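You operate a simulated robot arm through the tools that you are given. There is no shell and no other tool.

Carry out the task below with a simulated robot arm. There is one attempt and no reset: what you move stays moved.

TASK
Set the rails to the red sheet and lay it in.
Fine: free the clamp, wind to the width printed on the sheet, clamp again.

The check looks at the end state, three seconds after you hand in, the way a careful person would. Anything else that was tipped, shoved, dropped, spilled or broken makes it a failure. Flat cloth is picked up by pressing the open fingertips on it (5 to 10 N) and closing them slowly along it; thin cloth reads only 2 to 8 mm in the jaws.

THE ROBOT
A 7-joint arm with a two-finger parallel gripper, fixed in place. Base frame: the origin is on the floor under the middle of its stand, x ahead of it, y to its left, z up; the work surface is at about z = 820. Readings come in mm, degrees, newtons and seconds.
It reaches about 1479 mm from its shoulder. Its first joint turns from -166.0 to 166.0 degrees. Payload 4.4 kg.
Tool frame: the origin (TCP) lies between the finger pads and is the grasp point; the fingertips stand 23 mm ahead of it; z points along the fingers, y is the line along which they close. Largest opening 94 mm; finger width 38, thickness 10; the body of the gripper, 54 by 96 mm, starts 39 mm behind the TCP.
Orientation is that of the tool frame in the base frame, as a unit quaternion [x, y, z, w]. With the fingers straight down and closing along the base's y, the tool's x points along the base's -x, its y along +y and its z along -z.

THE INTERFACE
- The arm moves only by the tool servo_tool. Its argument "motion" is one flat list of numbers, 7 for each row, row after row: the turn, a rotation vector about the tool's x, y, z in degrees, then the shift along the tool's x, y, z in mm, then the gripper command, from -1 (shut) to 1 (fully open), values between in proportion. In form: [ax, ay, az, dx, dy, dz, jaw, ax, ay, az, dx, dy, dz, jaw, ...]. A call has 1 to 20 rows; each row is the pose to reach, as a shift and turn from the pose commanded when the call began, along the tool's axes at that moment. A row lasts 0.2 s, in which the tool goes at most 50 mm and 8.6 degrees; a call with a longer step from one row to the next is refused whole, and so is a gripper value outside its range. Where a pose cannot be reached the arm comes as near as it can. A force on the tool above 40 N (or 10 N above the force at the start of the call, whichever is more), or a blocked arm, ends the call early, and 0.2 s more pass. Each finger travels about 72 mm/s and halts on what it meets, pressing with about 32 N; the grip force reading is that of the motor and also rises with nothing between the fingers. The clock runs only during rows and for 0.2 s after the last one: add rows that repeat a pose to give the fingers time. It gives the time, the measured TCP pose, the force on the tool (base axes), the opening and the grip force at its end, in the units of the frame above (readings bear some noise), with the torque about the TCP (base axes, N m) and any sound that the robot's microphone picked up, and new pictures: "show" is both (left out), scene, wrist or none.
- Cameras (640 x 400 px; columns grow to the right, rows downward): "scene" is fixed at [34.3, -496.7, 1591.1]; the picture's right is [0.64, -0.77, 0.00], its down [-0.44, -0.37, -0.82] and it looks along [0.63, 0.52, -0.58] (base axes); focal length 325 px, centre (320, 200). "wrist" rides on the gripper at [86, 16, -74] in the tool frame; the picture's right is [-0.18, 0.98, 0.00], its down [-0.58, -0.11, -0.81] and it looks along [-0.79, -0.15, 0.59] (tool axes); focal length 243 px, centre (320, 200). There is no depth. A picture from a camera that has moved, and an enlarged one, comes with that camera's place and axes in the base frame and with its lens. The place of the scene camera against the robot may be out by one fixed shift of up to 25 mm in any direction.
- close_up(camera, box): a new picture of the part [left, top, right, bottom] of that camera's present view, enlarged. No time passes.
- hand_in(): hands the job in; it is judged then, once.

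Nothing tells you positions but the pictures and the camera data. Unless the task says otherwise, let go and move clear before handing in.

The tools are called after "Call:" as name(argument=value, ...) on one line, values as JSON. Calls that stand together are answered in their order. servo_tool: Moves the arm, as the interface text tells. Its arguments: {"type":"object","properties":{"motion":{"type":"array"},"show":{"type":"string","enum":["both","scene","wrist","none"]}},"required":["motion"]} The other tools are called the same way: close_up (camera, box) takes an enlarged picture of a part of a camera's view; hand_in () hands the job in.

At the start:

```text
t: 0.0
ee_pos: [467.1, 424.6, 1136.4]
tcp_rot: [0.0, 1.0, 0.0, 0.0]
ft_force: [-0.5, 0.2, -0.7]
moment: [-0.04, -0.01, 0.01]
width: 93.9
grasp_force: 0.0
```

scene: 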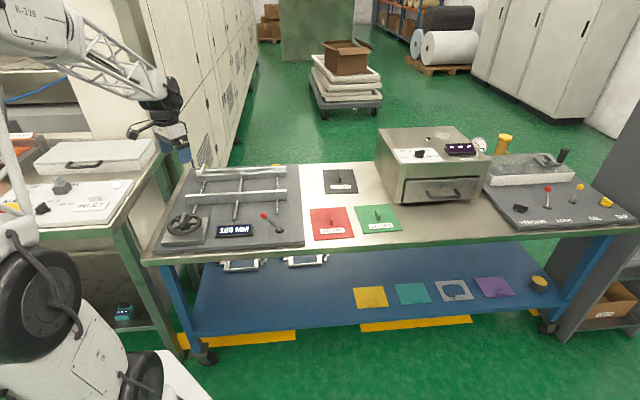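
wrist: 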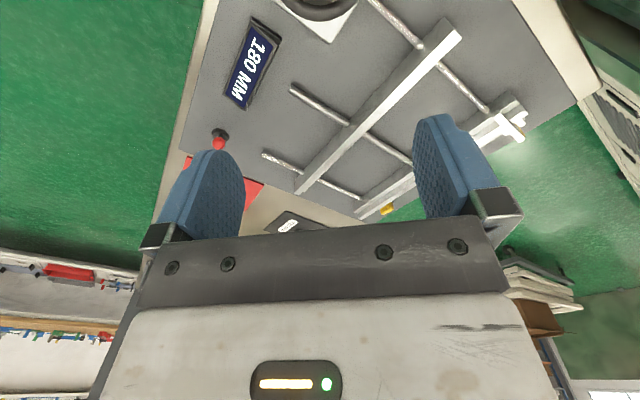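

I see a bench with a rail fixture (hand wheel, display, red lever), a red and a green sheet with labels and knobs, and a dark sheet behind. I'll look closer at the fixture and the sheets first.

Call:
close_up(camera="scene", box=[150, 150, 310, 250])

Call:
close_up(camera="scene", box=[300, 160, 412, 250])

Call:
close_up(camera="scene", box=[300, 200, 364, 240])

Call:
close_up(camera="wrist", box=[160, 0, 600, 240])

```text
4.00 times, centred on (230, 200) of scene
camera zoom: at [34.3, -496.7, 1591.1], right [0.64, -0.77, 0.0], down [-0.44, -0.37, -0.82], along [0.63, 0.52, -0.58], focal length 1299 px, centre (680, 200)
```

zoom: 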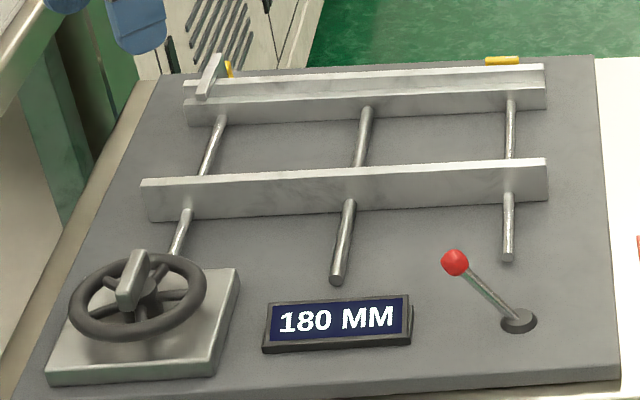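

```text
4.44 times, centred on (356, 205) of scene
camera zoom: at [34.3, -496.7, 1591.1], right [0.64, -0.77, 0.0], down [-0.44, -0.37, -0.82], along [0.63, 0.52, -0.58], focal length 1443 px, centre (160, 178)
```

zoom: 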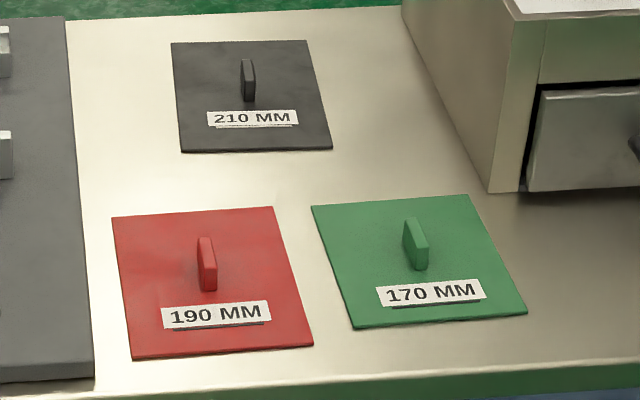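

```text
10.00 times, centred on (332, 220) of scene
camera zoom: at [34.3, -496.7, 1591.1], right [0.64, -0.77, 0.0], down [-0.44, -0.37, -0.82], along [0.63, 0.52, -0.58], focal length 3247 px, centre (200, 0)
```

zoom: 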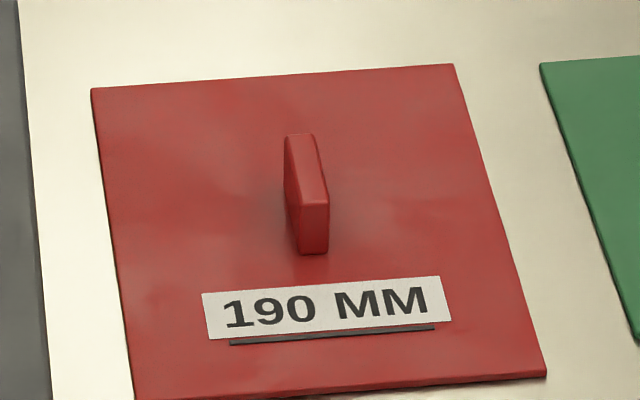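

```text
1.45 times, centred on (380, 120) of wrist
camera zoom: at [380.9, 441.3, 1212.1], right [0.18, 0.98, 0.0], down [0.58, -0.11, 0.81], along [0.79, -0.15, -0.59], focal length 353 px, centre (233, 316)
```

zoom: 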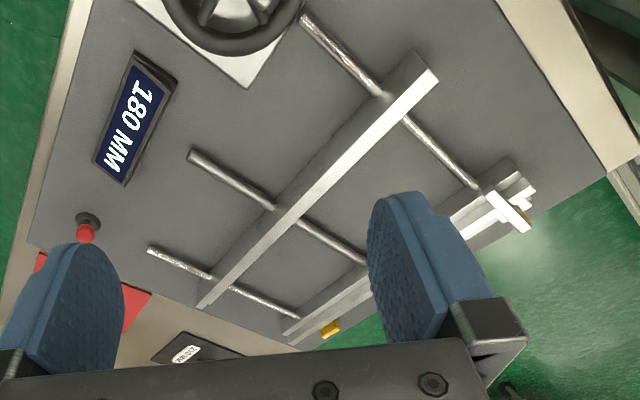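

The red sheet reads 190 MM and the display reads 180 MM. The bench seems turned about 45° to the base axes, so I'll yaw the hand to match it and look down on the fixture.

Call:
servo_tool(motion=[1.31, 3.16, -7.42, -2, -26, -7, 1, 2.62, 6.32, -14.83, -4, -52, -14, 1, 3.93, 9.48, -22.25, -6, -77, -22, 1, 5.23, 12.63, -29.67, -9, -103, -29, 1, 6.54, 15.79, -37.08, -11, -129, -36, 1, 7.85, 18.95, -44.5, -13, -154.6, -43.6, 1, 7.85, 18.95, -44.5, -13, -154.6, -43.6, 1], show="both")

```text
t: 1.6
ee_pos: [480.3, 270.9, 1179.9]
tcp_rot: [-0.377, 0.91, -0.067, -0.16]
ft_force: [-1.2, 0.4, -0.3]
moment: [-0.03, 0.0, -0.02]
width: 94.1
grasp_force: 0.0
camera wrist: at [429.7, 243.6, 1279.9], right [-0.57, 0.82, -0.06], down [0.66, 0.5, 0.56], along [0.49, 0.28, -0.83], focal length 243 px, centre (320, 200)
```

scene: 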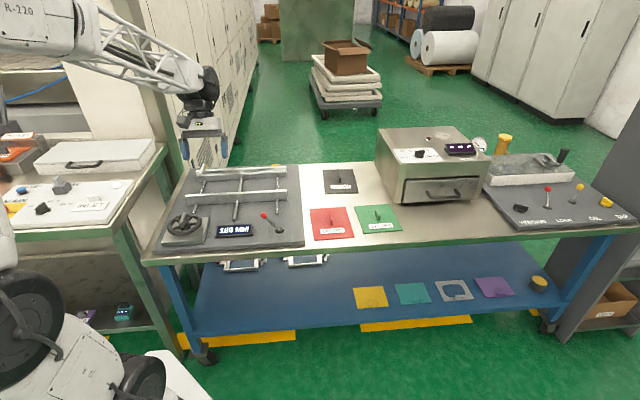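
wrist: 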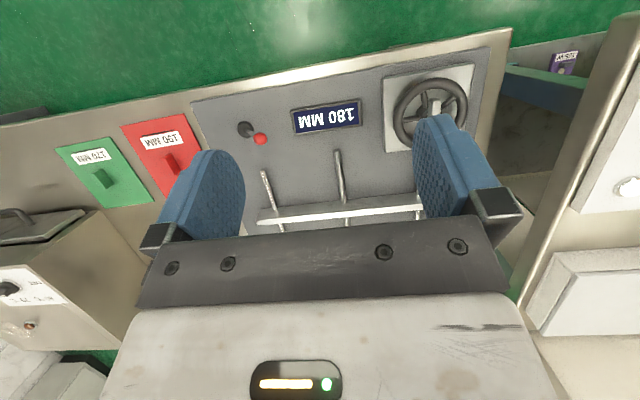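

The wrist view now shows lever, display and wheel upside down. I'll enlarge those parts to measure them.

Call:
close_up(camera="wrist", box=[220, 80, 380, 180])

Call:
close_up(camera="wrist", box=[360, 40, 520, 140])

Call:
close_up(camera="wrist", box=[40, 90, 240, 215])

Call:
close_up(camera="scene", box=[180, 155, 308, 235])

```text
4.00 times, centred on (300, 130) of wrist
camera zoom: at [429.7, 243.6, 1279.9], right [-0.57, 0.82, -0.06], down [0.66, 0.5, 0.56], along [0.49, 0.28, -0.83], focal length 970 px, centre (400, 480)
```

zoom: 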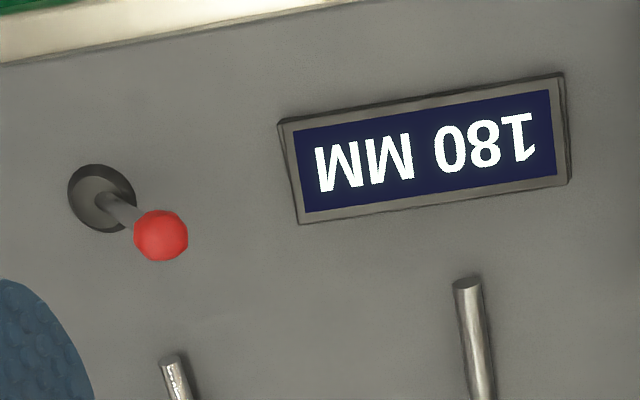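

```text
4.00 times, centred on (440, 90) of wrist
camera zoom: at [429.7, 243.6, 1279.9], right [-0.57, 0.82, -0.06], down [0.66, 0.5, 0.56], along [0.49, 0.28, -0.83], focal length 970 px, centre (-160, 640)
```

zoom: 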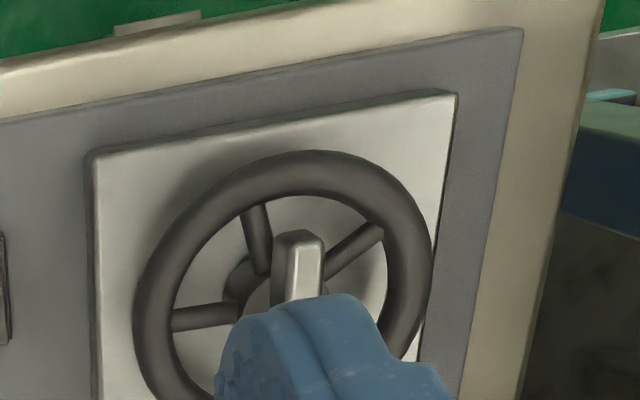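

```text
3.20 times, centred on (140, 152) of wrist
camera zoom: at [429.7, 243.6, 1279.9], right [-0.57, 0.82, -0.06], down [0.66, 0.5, 0.56], along [0.49, 0.28, -0.83], focal length 776 px, centre (896, 352)
```

zoom: 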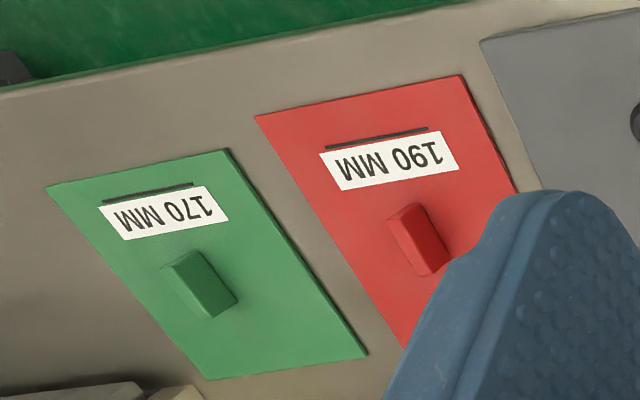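

```text
5.00 times, centred on (244, 195) of scene
camera zoom: at [34.3, -496.7, 1591.1], right [0.64, -0.77, 0.0], down [-0.44, -0.37, -0.82], along [0.63, 0.52, -0.58], focal length 1624 px, centre (700, 225)
```

zoom: 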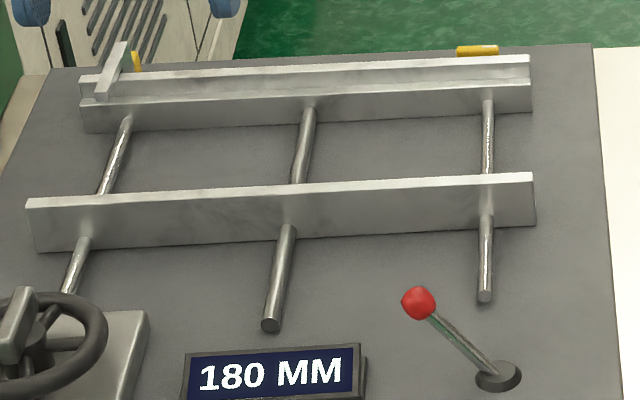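

The lever leans left along the bench, with its ball at about (619, 224, 893) and its base at about (652, 189, 827). I'll straighten the hand above the ball and check alignment.

Call:
servo_tool(motion=[0, -3.33, 0, -20.4, -21.9, 24.5, 1, 0, -6.67, 0, -40.8, -43.7, 49, 1, 0, -10, 0, -61.2, -65.6, 73.5, 1, 0, -13.33, 0, -81.7, -87.5, 97.9, 1, 0, -16.67, 0, -102.1, -109.3, 122.4, 1, 0, -20, 0, -122.5, -131.2, 146.9, 1, 0, -20, 0, -122.5, -131.2, 146.9, 0.2], show="both")

```text
t: 3.2
ee_pos: [619.3, 222.8, 999.8]
tcp_rot: [-0.383, 0.924, -0.001, 0.0]
ft_force: [0.7, -1.1, -0.1]
moment: [0.01, -0.01, 0.01]
width: 56.4
grasp_force: 0.1
camera wrist: at [545.9, 172.9, 1075.6], right [-0.56, 0.83, 0.0], down [0.49, 0.33, 0.81], along [0.67, 0.46, -0.59], focal length 243 px, centre (320, 200)
```

scene: 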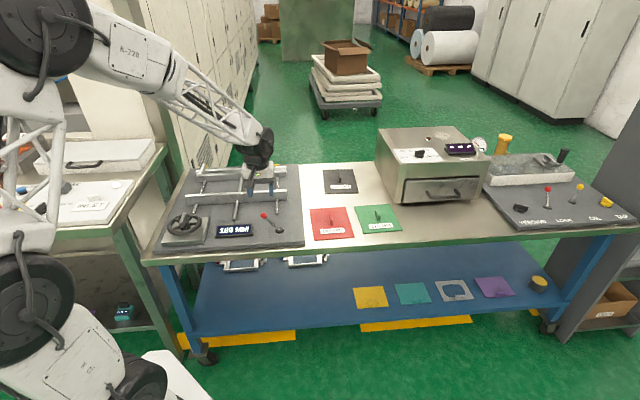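
wrist: 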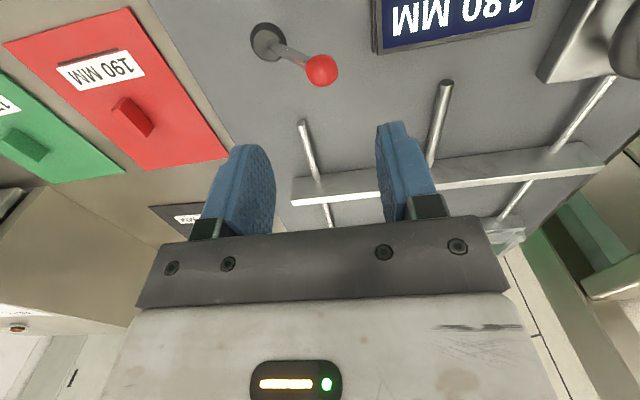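

The ball sits between the fingers as planned. I'll go down so the fingertips straddle it.

Call:
servo_tool(motion=[0, 0, 0, 0, 0, 34, 0.2, 0, 0, 0, 0, 0, 68, 0.2, 0, 0, 0, 0, 0, 100, 0.2, 0, 0, 0, 0, 0, 100, 0.2], show="both")

```text
t: 4.2
ee_pos: [617.6, 222.6, 899.1]
tcp_rot: [-0.383, 0.924, -0.001, 0.001]
ft_force: [-0.4, -0.3, 0.5]
moment: [0.04, -0.01, -0.04]
width: 56.4
grasp_force: 0.0
camera wrist: at [544.9, 173.6, 974.1], right [-0.56, 0.83, 0.0], down [0.49, 0.33, 0.81], along [0.67, 0.46, -0.59], focal length 243 px, centre (320, 200)
```

scene: 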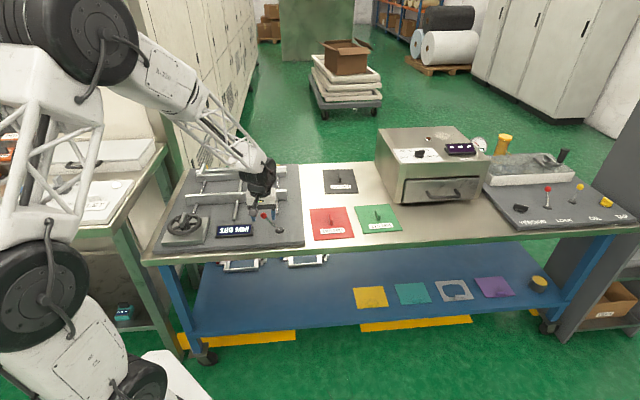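
wrist: 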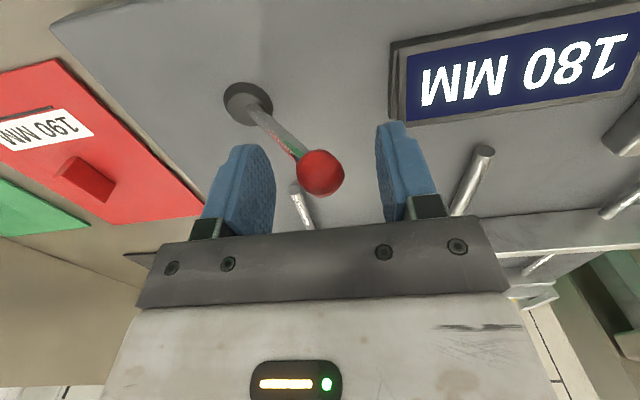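

The ball lies between the fingers. I'll look closely at the lever shaft before I push.

Call:
close_up(camera="wrist", box=[200, 60, 440, 210])

Call:
close_up(camera="scene", box=[220, 175, 308, 245])

```text
2.67 times, centred on (320, 135) of wrist
camera zoom: at [544.9, 173.6, 974.1], right [-0.56, 0.83, 0.0], down [0.49, 0.33, 0.81], along [0.67, 0.46, -0.59], focal length 647 px, centre (320, 373)
```

zoom: 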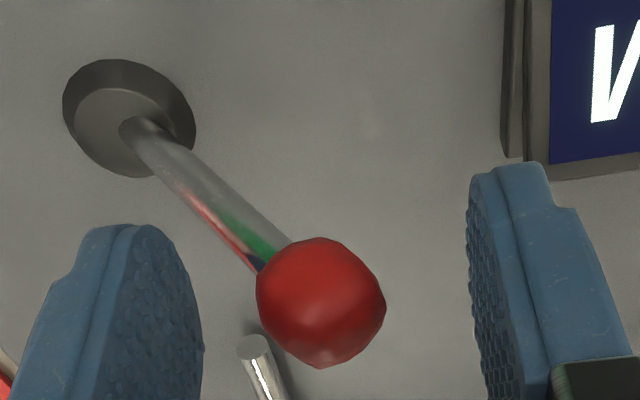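

```text
5.71 times, centred on (264, 210) of scene
camera zoom: at [34.3, -496.7, 1591.1], right [0.64, -0.77, 0.0], down [-0.44, -0.37, -0.82], along [0.63, 0.52, -0.58], focal length 1856 px, centre (640, 143)
```

zoom: 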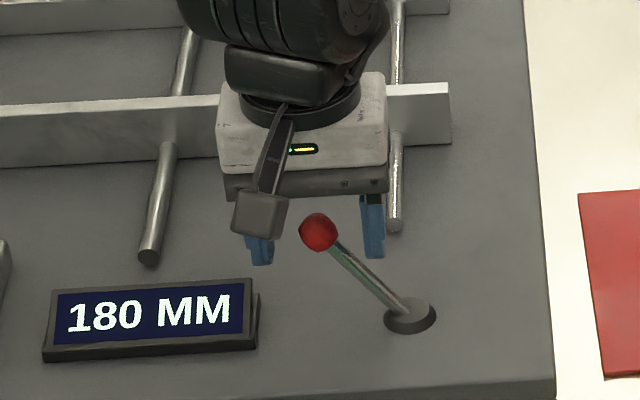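

The ball is centred between the fingers. Next I push it to the right, along the bench, a little at a time.

Call:
servo_tool(motion=[0, 0, 0, 0, -12, 0, 0.2, 0, 0, 0, 0, -20, 0, 0.2, 0, 0, 0, 0, -28, 0, 0.2, 0, 0, 0, 0, -36, 0, 0.2, 0, 0, 0, 0, -44, 0, 0.2, 0, 0, 0, 0, -52, 0, 0.2], show="both")

```text
t: 5.6
ee_pos: [655.9, 187.4, 900.6]
tcp_rot: [-0.383, 0.924, -0.001, 0.0]
ft_force: [0.7, -0.4, -0.2]
moment: [0.02, 0.0, -0.02]
width: 56.5
grasp_force: 0.2
camera wrist: at [583.1, 137.5, 975.8], right [-0.56, 0.83, 0.0], down [0.49, 0.33, 0.81], along [0.67, 0.45, -0.59], focal length 243 px, centre (320, 200)
```

scene: 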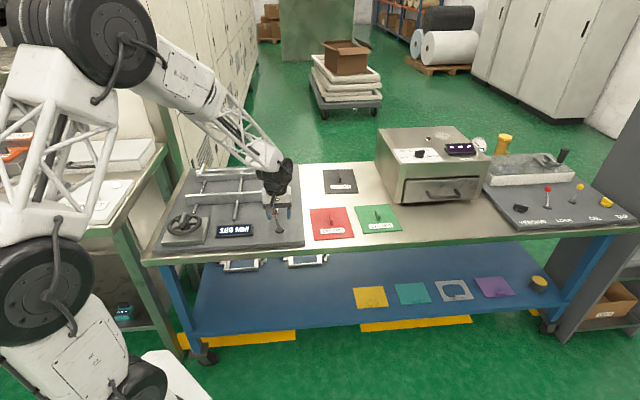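
wrist: 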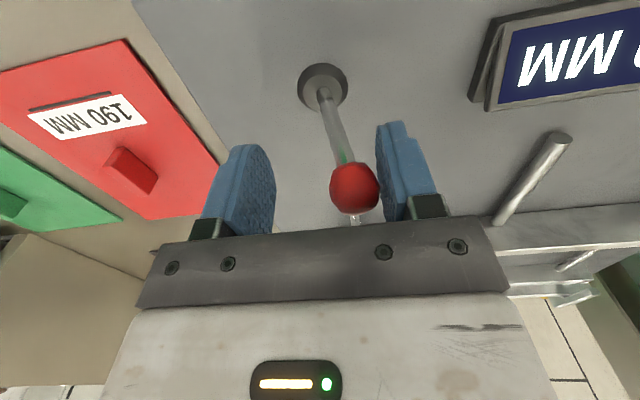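

The lever follows with very little force. I'll keep pushing to the right.

Call:
servo_tool(motion=[0, 0, 0, 0, -8, 0, 0.2, 0, 0, 0, 0, -16, 0, 0.2, 0, 0, 0, 0, -24, 0, 0.2, 0, 0, 0, 0, -32, 0, 0.2, 0, 0, 0, 0, -40, 0, 0.2, 0, 0, 0, 0, -48, 0, 0.2, 0, 0, 0, 0, -54, 0, 0.2], show="both")

```text
t: 7.2
ee_pos: [693.7, 149.1, 900.7]
tcp_rot: [-0.383, 0.924, 0.0, 0.0]
ft_force: [0.1, 0.3, -0.9]
moment: [0.02, -0.02, -0.02]
width: 56.3
grasp_force: 0.2
camera wrist: at [620.7, 99.2, 975.8], right [-0.56, 0.83, 0.0], down [0.49, 0.33, 0.81], along [0.67, 0.46, -0.59], focal length 243 px, centre (320, 200)
```

scene: 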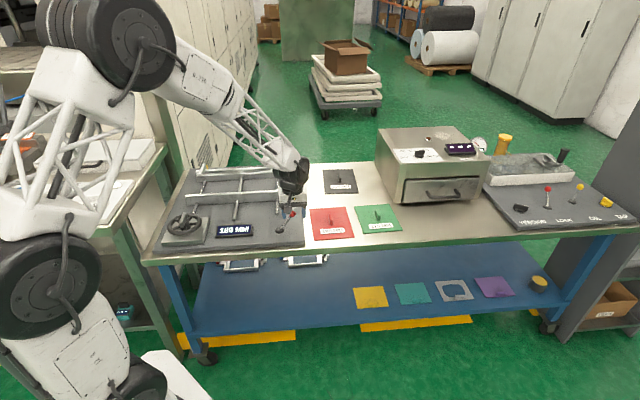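
wrist: 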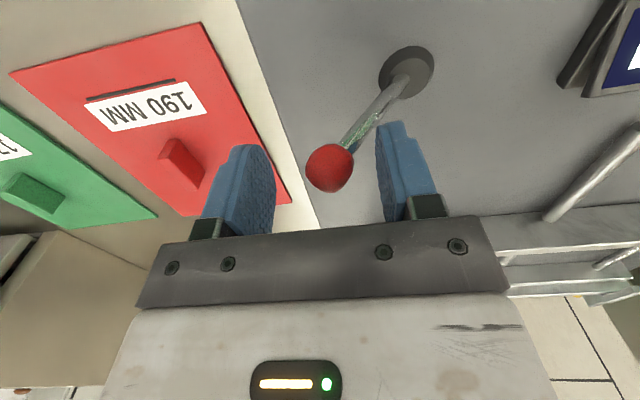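

The lever has tipped over to the right and the ball moved ahead of the finger. I'll nudge a little further to make sure it sits at its stop.

Call:
servo_tool(motion=[0, 0, 0, 0, -5, 0, 0.2, 0, 0, 0, 0, -9, 0, 0.2, 0, 0, 0, 0, -12, 0, 0.2, 0, 0, 0, 0, -15, 0, 0.2, 0, 0, 0, 0, -17, 0, 0.2], show="wrist")

Call:
close_up(camera="scene", box=[150, 150, 310, 250])

```text
t: 8.4
ee_pos: [705.0, 137.4, 900.6]
tcp_rot: [-0.383, 0.924, 0.0, 0.0]
ft_force: [-25.1, 29.6, 0.7]
moment: [0.39, 0.59, -0.12]
width: 73.2
grasp_force: 19.0
camera wrist: at [633.1, 87.5, 975.9], right [-0.56, 0.83, 0.0], down [0.49, 0.33, 0.81], along [0.67, 0.46, -0.59], focal length 243 px, centre (320, 200)
```

wrist: 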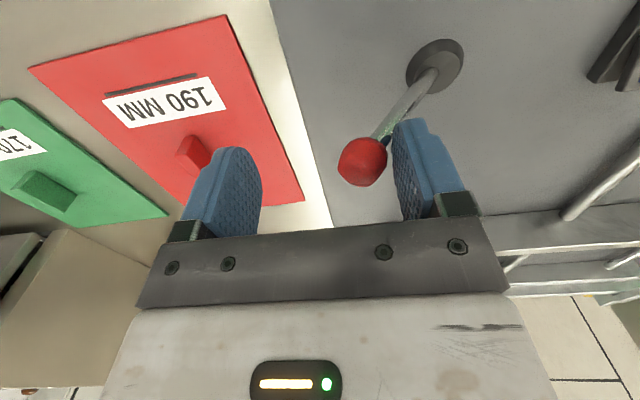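

```text
4.00 times, centred on (230, 200) of scene
camera zoom: at [34.3, -496.7, 1591.1], right [0.64, -0.77, 0.0], down [-0.44, -0.37, -0.82], along [0.63, 0.52, -0.58], focal length 1299 px, centre (680, 200)
```

zoom: 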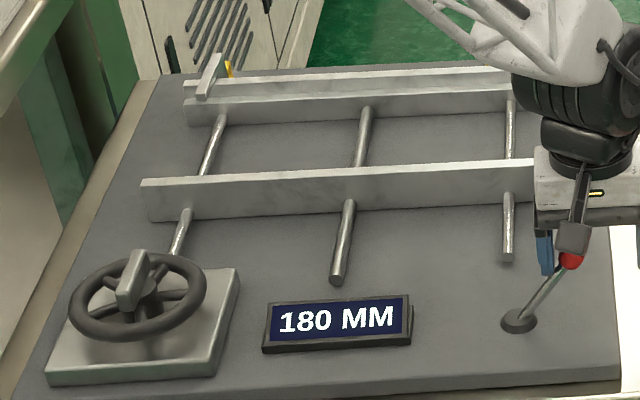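

The lever is hard against its right-hand stop, so the clamp should be free. I'll back off, lift, and go over to look at the wheel.

Call:
servo_tool(motion=[0, 0, 0, 0, 12, 0, 0.2, 0, 0, 0, 0, 14, -40, 0.2, 0, 0, 0, 0, 14, -80, 0.2, 0, 0, 0, 0, 14, -120, 0.2, 0, 0, 0, 1, 14, -160, 0.2, 0, 0, 0, 3, 60, -160, 0.2, 0, 0, 0, 5, 107, -160, 0.2, 0, 0, 0, 7, 154, -160, 0.4, 0, 0, 0, 9, 201, -160, 0.6, 0, 0, 0, 11, 248, -160, 1, 0, 0, 0, 13, 295, -160, 1, 0, 0, 0, 15, 342, -160, 1, 0, 0, 0, 15.6, 387.5, -160, 1, 0, 0, 0, 15.6, 387.5, -160, 1], show="both")

```text
t: 11.4
ee_pos: [419.8, 398.2, 1060.8]
tcp_rot: [-0.383, 0.924, 0.0, 0.0]
ft_force: [0.9, 0.1, 0.5]
moment: [-0.01, -0.01, 0.01]
width: 93.9
grasp_force: 0.1
camera wrist: at [347.4, 349.6, 1136.9], right [-0.56, 0.83, 0.0], down [0.49, 0.33, 0.81], along [0.67, 0.46, -0.59], focal length 243 px, centre (320, 200)
```

scene: 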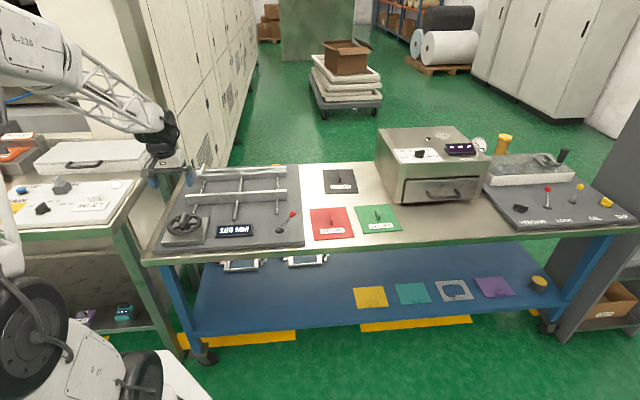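
wrist: 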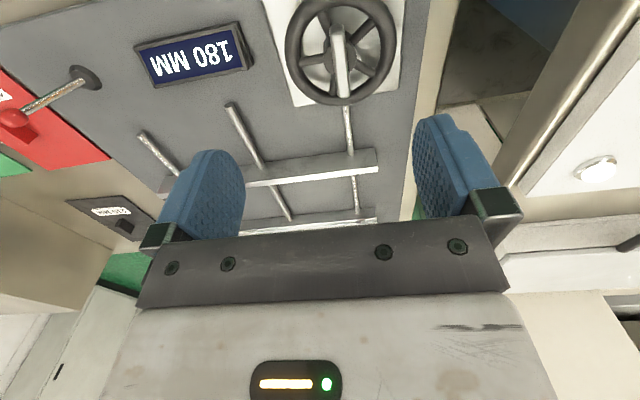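

Call:
close_up(camera="wrist", box=[260, 0, 420, 100])

Call:
close_up(camera="scene", box=[150, 195, 230, 255])

Call:
close_up(camera="scene", box=[180, 155, 308, 235])

```text
4.00 times, centred on (340, 50) of wrist
camera zoom: at [347.4, 349.6, 1136.9], right [-0.56, 0.83, 0.0], down [0.49, 0.33, 0.81], along [0.67, 0.46, -0.59], focal length 970 px, centre (240, 800)
```

zoom: 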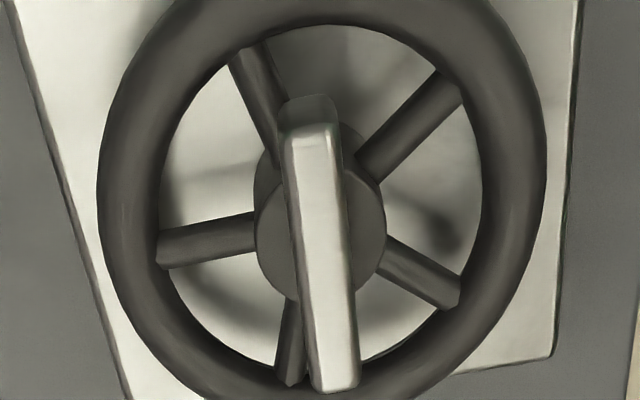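

```text
6.67 times, centred on (190, 225) of scene
camera zoom: at [34.3, -496.7, 1591.1], right [0.64, -0.77, 0.0], down [-0.44, -0.37, -0.82], along [0.63, 0.52, -0.58], focal length 2165 px, centre (1187, 33)
```

zoom: 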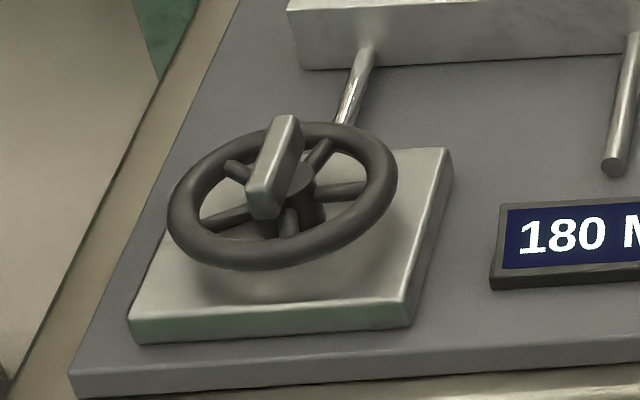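

```text
5.00 times, centred on (244, 195) of scene
camera zoom: at [34.3, -496.7, 1591.1], right [0.64, -0.77, 0.0], down [-0.44, -0.37, -0.82], along [0.63, 0.52, -0.58], focal length 1624 px, centre (700, 225)
```

zoom: 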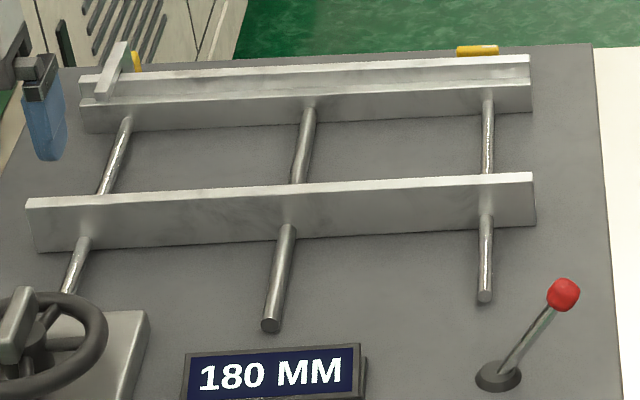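

The wheel has a grip bar across its hub, about 12 × 62 mm. It runs along the bench's depth and is centred near (433, 434), with its top at about z 884. I'll line up above it with the fingers partly closed.

Call:
servo_tool(motion=[0, 0, 0, -12, 5, 34, 0.4, 0, 0, 0, -24, 11, 67, 0.1, 0, 0, 0, -35.2, 16, 101, -0.1, 0, 0, 0, -35.2, 16, 101, -0.1], show="both")

Call:
close_up(camera="wrist", box=[200, 40, 440, 190])

Call:
close_up(camera="scene", box=[150, 180, 246, 240])

```text
t: 12.4
ee_pos: [433.9, 435.3, 959.3]
tcp_rot: [-0.382, 0.924, 0.0, -0.001]
ft_force: [0.1, 0.4, 0.6]
moment: [0.01, 0.04, -0.01]
width: 42.2
grasp_force: 0.0
camera wrist: at [361.0, 385.9, 1034.7], right [-0.56, 0.83, 0.0], down [0.49, 0.33, 0.81], along [0.67, 0.45, -0.59], focal length 243 px, centre (320, 200)
```

scene: 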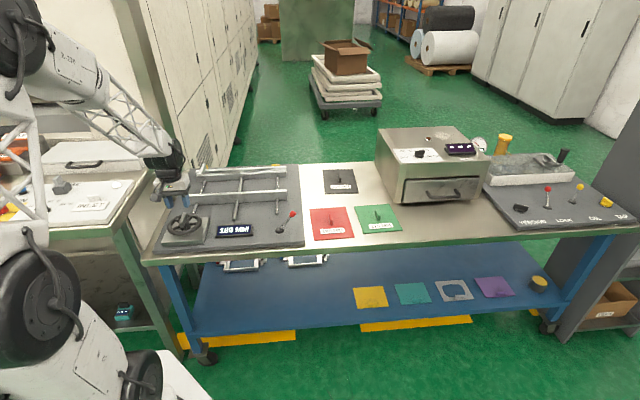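
wrist: 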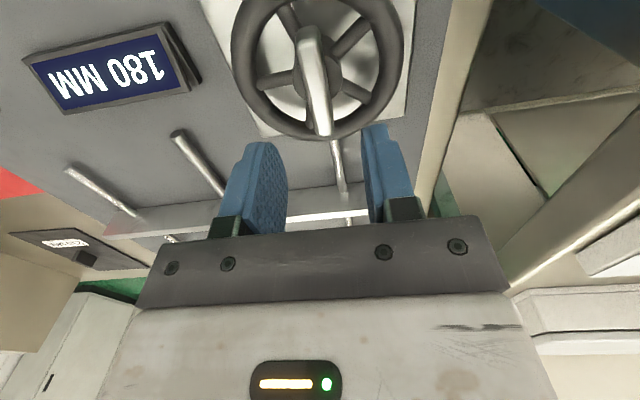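

```text
2.67 times, centred on (320, 115) of wrist
camera zoom: at [361.0, 385.9, 1034.7], right [-0.56, 0.83, 0.0], down [0.49, 0.33, 0.81], along [0.67, 0.45, -0.59], focal length 647 px, centre (320, 427)
```

zoom: 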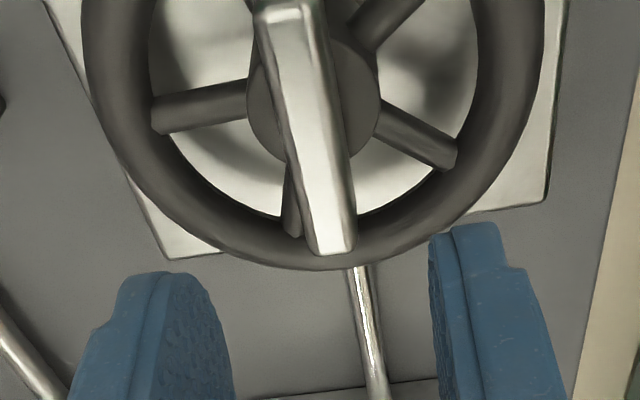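

```text
6.67 times, centred on (198, 210) of scene
camera zoom: at [34.3, -496.7, 1591.1], right [0.64, -0.77, 0.0], down [-0.44, -0.37, -0.82], along [0.63, 0.52, -0.58], focal length 2165 px, centre (1133, 133)
```

zoom: 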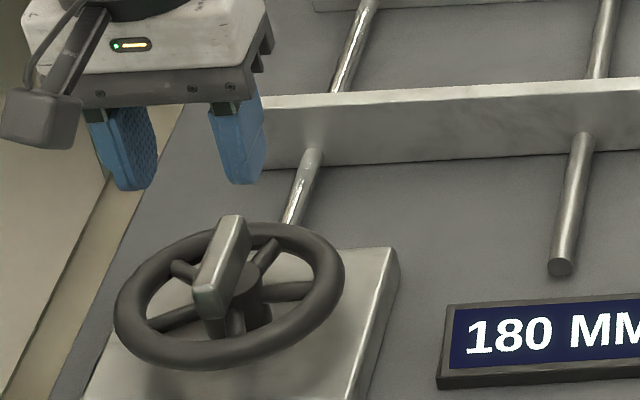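

The bar is centred under the TCP. I'll go down around it and close on it.

Call:
servo_tool(motion=[0, 0, 0, 0, 0, 30, -0.1, 0, 0, 0, 0, 0, 55, -0.1, 0, 0, 0, 0, 0, 66, -0.1, 0, 0, 0, 0, 0, 71, -0.1, 0, 0, 0, 0, 0, 71, -0.1], show="both")

Call:
close_up(camera="scene", box=[150, 180, 246, 240])

```text
t: 13.3
ee_pos: [434.7, 435.9, 895.9]
tcp_rot: [-0.382, 0.924, 0.001, 0.001]
ft_force: [-0.1, -0.1, 0.5]
moment: [0.01, -0.04, -0.03]
width: 42.2
grasp_force: 0.0
stopped in row 4: the force on the tool passed its limit at 67 N (the readings are from after the stop); the commanded pose is now the measured one
camera wrist: at [361.9, 386.2, 970.7], right [-0.56, 0.83, 0.0], down [0.49, 0.33, 0.81], along [0.67, 0.46, -0.59], focal length 243 px, centre (320, 200)
```

scene: 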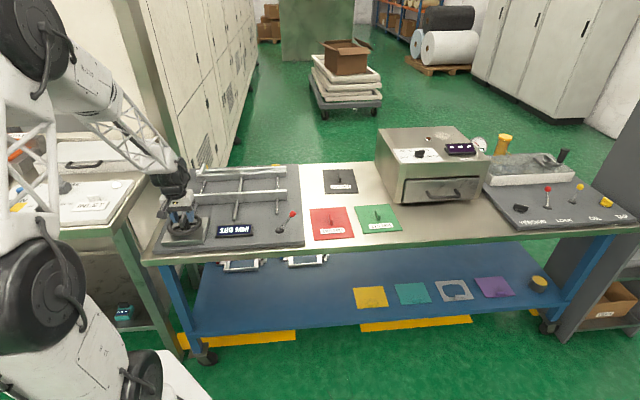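
wrist: 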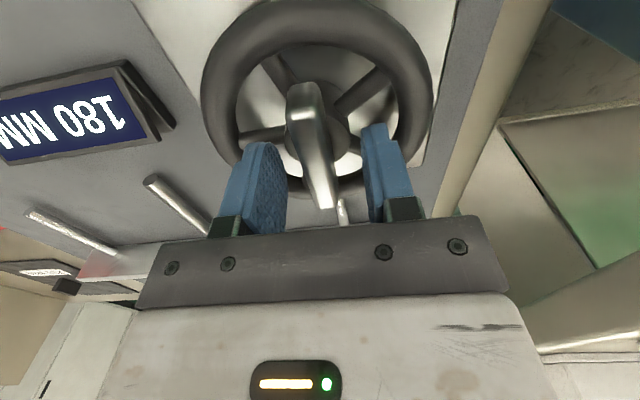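

```text
6.67 times, centred on (198, 210) of scene
camera zoom: at [34.3, -496.7, 1591.1], right [0.64, -0.77, 0.0], down [-0.44, -0.37, -0.82], along [0.63, 0.52, -0.58], focal length 2165 px, centre (1133, 133)
```

zoom: 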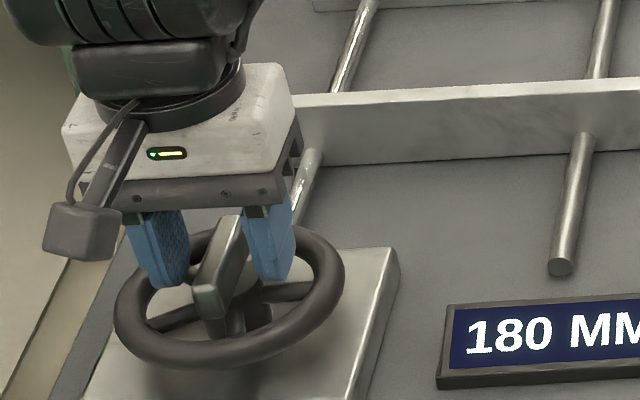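

The fingertips touched the spokes at about z 870 and stopped, leaving the bar about 13 mm deep between the pads. I'll close on the bar.

Call:
servo_tool(motion=[0, 0, 0, 0, 0, 0, -0.4, 0, 0, 0, 0, 0, 0, -0.6, 0, 0, 0, 0, 0, 0, -1, 0, 0, 0, 0, 0, 0, -1], show="wrist")

```text
t: 14.3
ee_pos: [434.8, 435.3, 895.7]
tcp_rot: [-0.382, 0.924, 0.001, 0.001]
ft_force: [23.2, -26.8, 5.8]
moment: [-0.1, -0.37, 0.17]
width: 14.0
grasp_force: 44.8
camera wrist: at [362.1, 385.9, 970.4], right [-0.56, 0.83, 0.0], down [0.49, 0.33, 0.81], along [0.67, 0.46, -0.59], focal length 243 px, centre (320, 200)
```

wrist: 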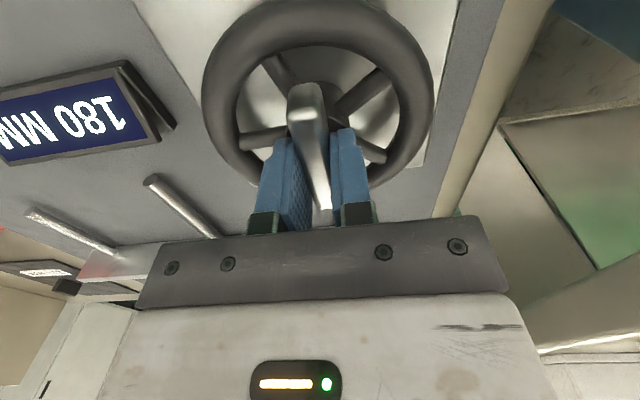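

The grip is firm at 14 mm, but the side load of about 35 N shows the TCP is slightly off to the left. I'll ease it right and check.

Call:
servo_tool(motion=[0, 0, 0, 0, -0.5, 0, -1, 0, 0, 0, 0, -1.0, 0, -1, 0, 0, 0, 0, -1.0, 0, -1], show="none")

```text
t: 15.1
ee_pos: [435.8, 434.7, 895.8]
tcp_rot: [-0.383, 0.924, 0.0, 0.0]
ft_force: [4.7, -5.4, 19.9]
moment: [-0.91, 0.76, 0.03]
width: 13.8
grasp_force: 45.4
```

The side load is mostly gone. I'll turn the wheel 20° clockwise (seen from above) and read the display.

Call:
servo_tool(motion=[0, 0, 4, 0, 0, 0, -1, 0, 0, 8, 0, 0, 0, -1, 0, 0, 12, 0, 0, 0, -1, 0, 0, 16, 0, 0, 0, -1, 0, 0, 20, 0, 0, 0, -1, 0, 0, 20, 0, 0, 0, -1], show="both")

Call:
close_up(camera="scene", box=[150, 150, 310, 250])

```text
t: 16.0
ee_pos: [436.4, 434.6, 895.6]
tcp_rot: [-0.265, 0.964, 0.0, 0.001]
ft_force: [3.0, 1.0, -12.2]
moment: [0.24, -0.33, 0.0]
width: 14.1
grasp_force: 44.9
stopped in row 4: the force on the tool passed its limit at 44 N (the readings are from after the stop); the commanded pose is now the measured one
camera wrist: at [353.0, 404.3, 970.3], right [-0.34, 0.94, 0.0], down [0.55, 0.2, 0.81], along [0.76, 0.28, -0.59], focal length 243 px, centre (320, 200)
```

scene: 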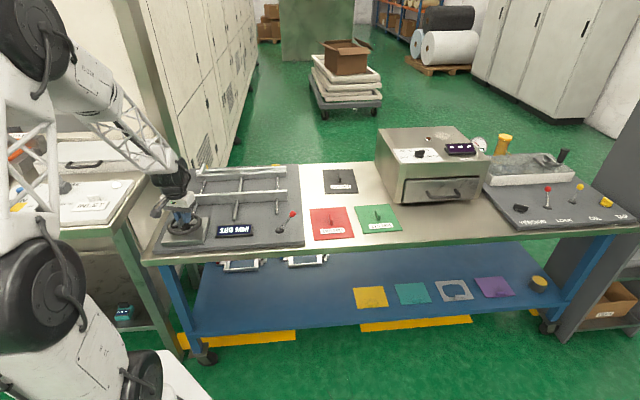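
wrist: 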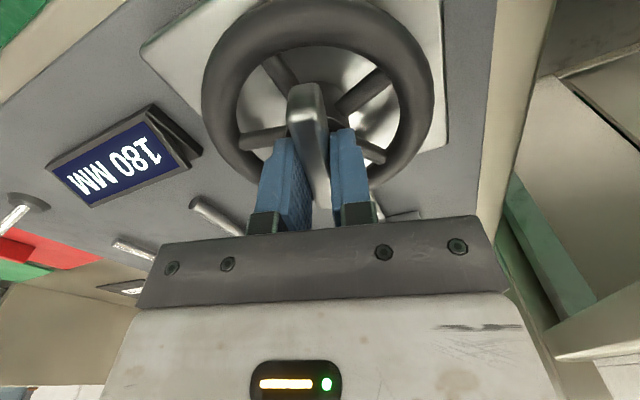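

```text
4.00 times, centred on (230, 200) of scene
camera zoom: at [34.3, -496.7, 1591.1], right [0.64, -0.77, 0.0], down [-0.44, -0.37, -0.82], along [0.63, 0.52, -0.58], focal length 1299 px, centre (680, 200)
```

zoom: 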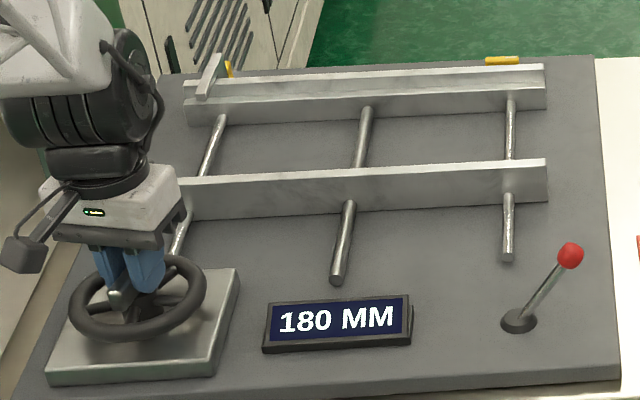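

The wheel turned about 14° with the hand and the display still reads 180. I'll keep turning the same way.

Call:
servo_tool(motion=[0, 0, 3, 0, 0, 0, -1, 0, 0, 6, 0, 0, 0, -1, 0, 0, 9, 0, 0, 0, -1, 0, 0, 12, 0, 0, 0, -1, 0, 0, 15, 0, 0, 0, -1, 0, 0, 18, 0, 0, 0, -1, 0, 0, 21, 0, 0, 0, -1, 0, 0, 24, 0, 0, 0, -1, 0, 0, 27, 0, 0, 0, -1, 0, 0, 30, 0, 0, 0, -1], show="wrist")

Call:
close_up(camera="scene", box=[150, 150, 310, 250])

```text
t: 16.8
ee_pos: [436.5, 433.6, 895.1]
tcp_rot: [-0.203, 0.979, 0.0, 0.001]
ft_force: [7.1, 3.6, -16.3]
moment: [0.06, 0.26, 0.01]
width: 14.0
grasp_force: 45.1
stopped in row 3: the force on the tool passed its limit at 43 N (the readings are from after the stop); the commanded pose is now the measured one
camera wrist: at [350.1, 414.3, 970.3], right [-0.22, 0.97, 0.0], down [0.58, 0.13, 0.81], along [0.79, 0.18, -0.59], focal length 243 px, centre (320, 200)
```

wrist: 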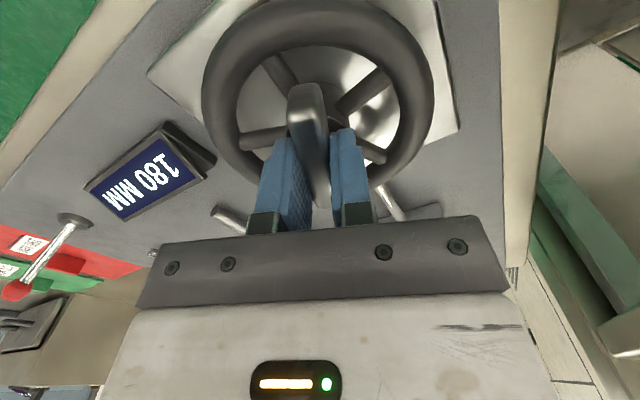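

```text
4.00 times, centred on (230, 200) of scene
camera zoom: at [34.3, -496.7, 1591.1], right [0.64, -0.77, 0.0], down [-0.44, -0.37, -0.82], along [0.63, 0.52, -0.58], focal length 1299 px, centre (680, 200)
```

zoom: 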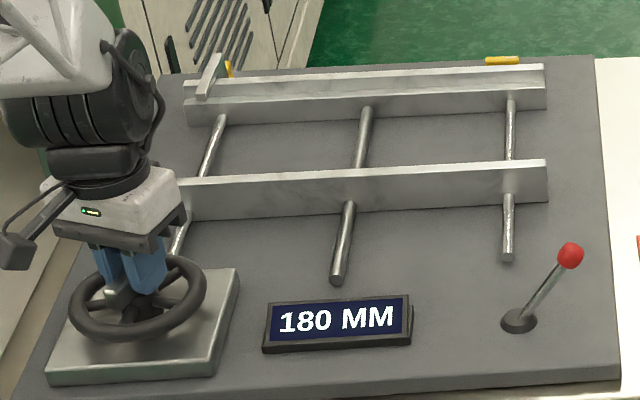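

The wheel follows, but the hand drifted as if the wheel's axis were about 3.4 mm along tool +x. I'll turn about that offset centre instead.

Call:
servo_tool(motion=[0, 0, 4, 0.01, -0.24, 0, -1, 0, 0, 8, 0.03, -0.47, 0, -1, 0, 0, 12, 0.07, -0.71, 0, -1, 0, 0, 16, 0.13, -0.94, 0, -1, 0, 0, 20, 0.2, -1.16, 0, -1, 0, 0, 24, 0.29, -1.38, 0, -1, 0, 0, 28, 0.4, -1.6, 0, -1, 0, 0, 32, 0.52, -1.8, 0, -1, 0, 0, 36, 0.65, -2.0, 0, -1, 0, 0, 40, 0.8, -2.19, 0, -1], show="wrist")

Call:
close_up(camera="scene", box=[150, 150, 310, 250])

```text
t: 17.7
ee_pos: [436.4, 432.5, 896.0]
tcp_rot: [-0.084, 0.996, -0.001, 0.0]
ft_force: [6.9, 4.4, -17.9]
moment: [0.4, -0.03, -0.01]
width: 13.8
grasp_force: 45.0
stopped in row 4: the force on the tool passed its limit at 43 N (the readings are from after the stop); the commanded pose is now the measured one
camera wrist: at [348.3, 434.4, 970.5], right [0.02, 1.0, 0.0], down [0.59, -0.01, 0.81], along [0.81, -0.02, -0.59], focal length 243 px, centre (320, 200)
```

wrist: 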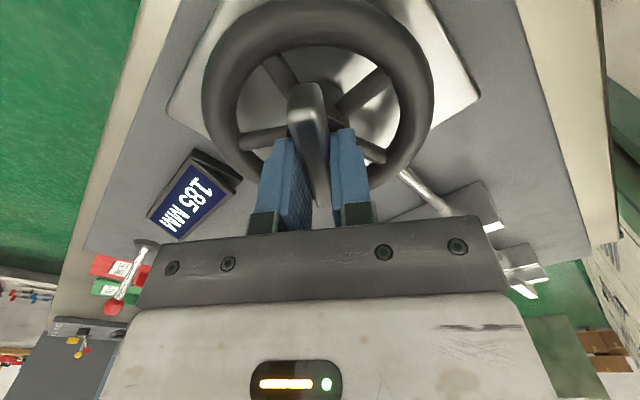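

```text
4.00 times, centred on (230, 200) of scene
camera zoom: at [34.3, -496.7, 1591.1], right [0.64, -0.77, 0.0], down [-0.44, -0.37, -0.82], along [0.63, 0.52, -0.58], focal length 1299 px, centre (680, 200)
```

zoom: 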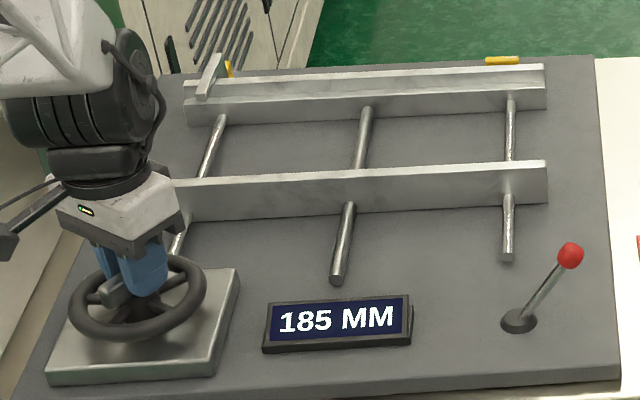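

The display now reads 185, so clockwise is the right direction: about 35° turned so far. I'll go on in small turns and watch the forces and the display.

Call:
servo_tool(motion=[0, 0, 2, 0, -0.12, 0.2, -1, 0, 0, 4, 0.01, -0.24, 0.3, -1, 0, 0, 6, 0.02, -0.36, 0.3, -1, 0, 0, 6, 0.02, -0.36, 0.3, -1], show="wrist")

```text
t: 18.7
ee_pos: [436.6, 431.2, 896.2]
tcp_rot: [-0.03, 1.0, -0.001, 0.001]
ft_force: [11.0, -24.7, 11.2]
moment: [-0.13, 1.27, 0.12]
width: 13.8
grasp_force: 44.8
camera wrist: at [349.0, 443.0, 970.4], right [0.12, 0.99, 0.0], down [0.59, -0.07, 0.81], along [0.8, -0.1, -0.59], focal length 243 px, centre (320, 200)
```

wrist: 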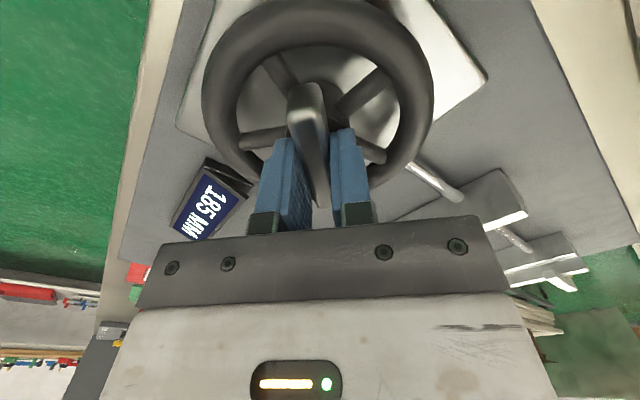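

Still 185 at about 42°. The side force says the centre is nearer 5 mm off, so I'll correct the path and go on.

Call:
servo_tool(motion=[0, 0, 1, 0.02, -0.5, 0, -1, 0, 0, 3, 0.07, -0.7, 0, -1, 0, 0, 5, 0.12, -0.9, 0, -1, 0, 0, 7, 0.18, -1.05, 0, -1, 0, 0, 9, 0.25, -1.2, 0, -1, 0, 0, 9, 0.25, -1.2, 0, -1], show="wrist")

Call:
close_up(camera="scene", box=[150, 150, 310, 250])

```text
t: 20.1
ee_pos: [437.0, 431.0, 894.4]
tcp_rot: [0.047, 0.999, -0.001, 0.001]
ft_force: [33.4, -5.8, -6.2]
moment: [0.37, -0.41, -0.01]
width: 14.1
grasp_force: 45.0
camera wrist: at [351.4, 455.7, 970.5], right [0.28, 0.96, 0.0], down [0.57, -0.16, 0.81], along [0.78, -0.22, -0.59], focal length 243 px, centre (320, 200)
```

wrist: 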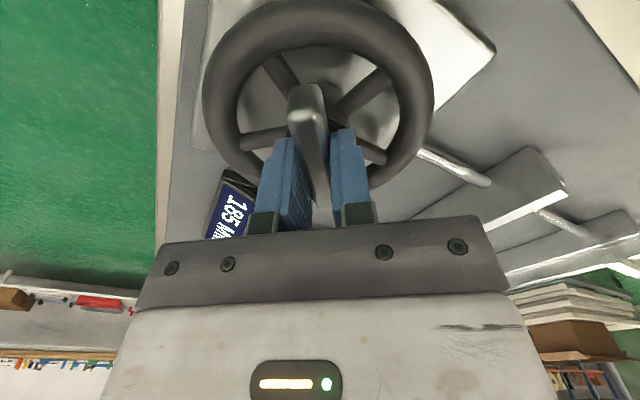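

```text
4.00 times, centred on (230, 200) of scene
camera zoom: at [34.3, -496.7, 1591.1], right [0.64, -0.77, 0.0], down [-0.44, -0.37, -0.82], along [0.63, 0.52, -0.58], focal length 1299 px, centre (680, 200)
```

zoom: 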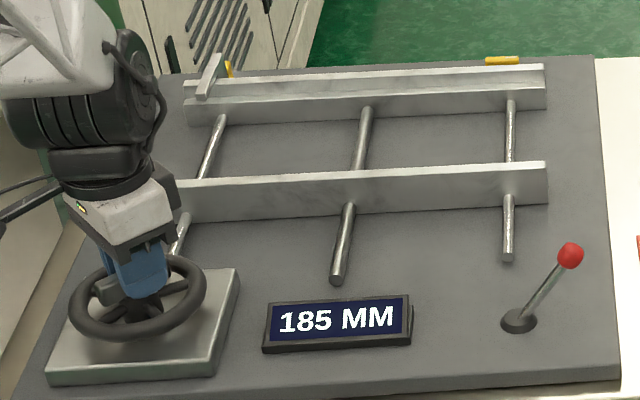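

Still 185 at about 50°. I'll relieve the force along the bar and turn another 12°.

Call:
servo_tool(motion=[0, 0, 1, -0.5, -0.08, 0, -1, 0, 0, 3, -0.6, -0.25, 0, -1, 0, 0, 6, -0.57, -0.5, 0, -1, 0, 0, 9, -0.54, -0.75, 0, -1, 0, 0, 12, -0.5, -1.0, 0, -1, 0, 0, 12, -0.5, -1.0, 0, -1], show="none")

Call:
close_up(camera="scene", box=[150, 150, 310, 250])

```text
t: 21.5
ee_pos: [435.0, 430.0, 896.0]
tcp_rot: [0.152, 0.988, -0.001, 0.001]
ft_force: [-8.9, -6.1, 10.2]
moment: [0.6, 1.36, 0.03]
width: 13.9
grasp_force: 45.4
```

```text
4.00 times, centred on (230, 200) of scene
camera zoom: at [34.3, -496.7, 1591.1], right [0.64, -0.77, 0.0], down [-0.44, -0.37, -0.82], along [0.63, 0.52, -0.58], focal length 1299 px, centre (680, 200)
```

zoom: 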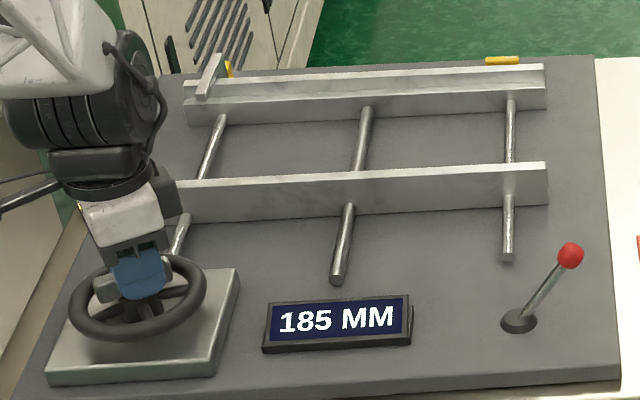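

Still 185 at about 62°. I'll go on, reading the display more often.

Call:
servo_tool(motion=[0, 0, 3, 0.01, -0.25, 0, -1, 0, 0, 6, 0.03, -0.5, 0, -1, 0, 0, 9, 0.06, -0.75, 0, -1, 0, 0, 9, 0.06, -0.75, 0, -1], show="none")

Call:
close_up(camera="scene", box=[150, 150, 310, 250])

```text
t: 22.3
ee_pos: [435.2, 429.2, 895.4]
tcp_rot: [0.218, 0.976, -0.001, 0.0]
ft_force: [-14.1, 4.2, 5.4]
moment: [0.5, 0.63, 0.02]
width: 13.7
grasp_force: 45.4
stopped in row 3: the force on the tool passed its limit at 42 N (the readings are from after the stop); the commanded pose is now the measured one
```

```text
4.00 times, centred on (230, 200) of scene
camera zoom: at [34.3, -496.7, 1591.1], right [0.64, -0.77, 0.0], down [-0.44, -0.37, -0.82], along [0.63, 0.52, -0.58], focal length 1299 px, centre (680, 200)
```

zoom: 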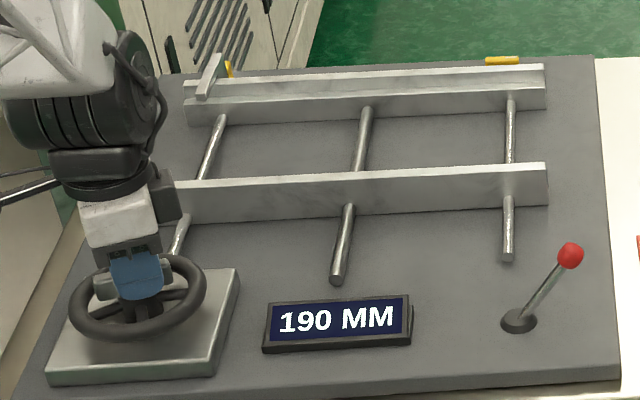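

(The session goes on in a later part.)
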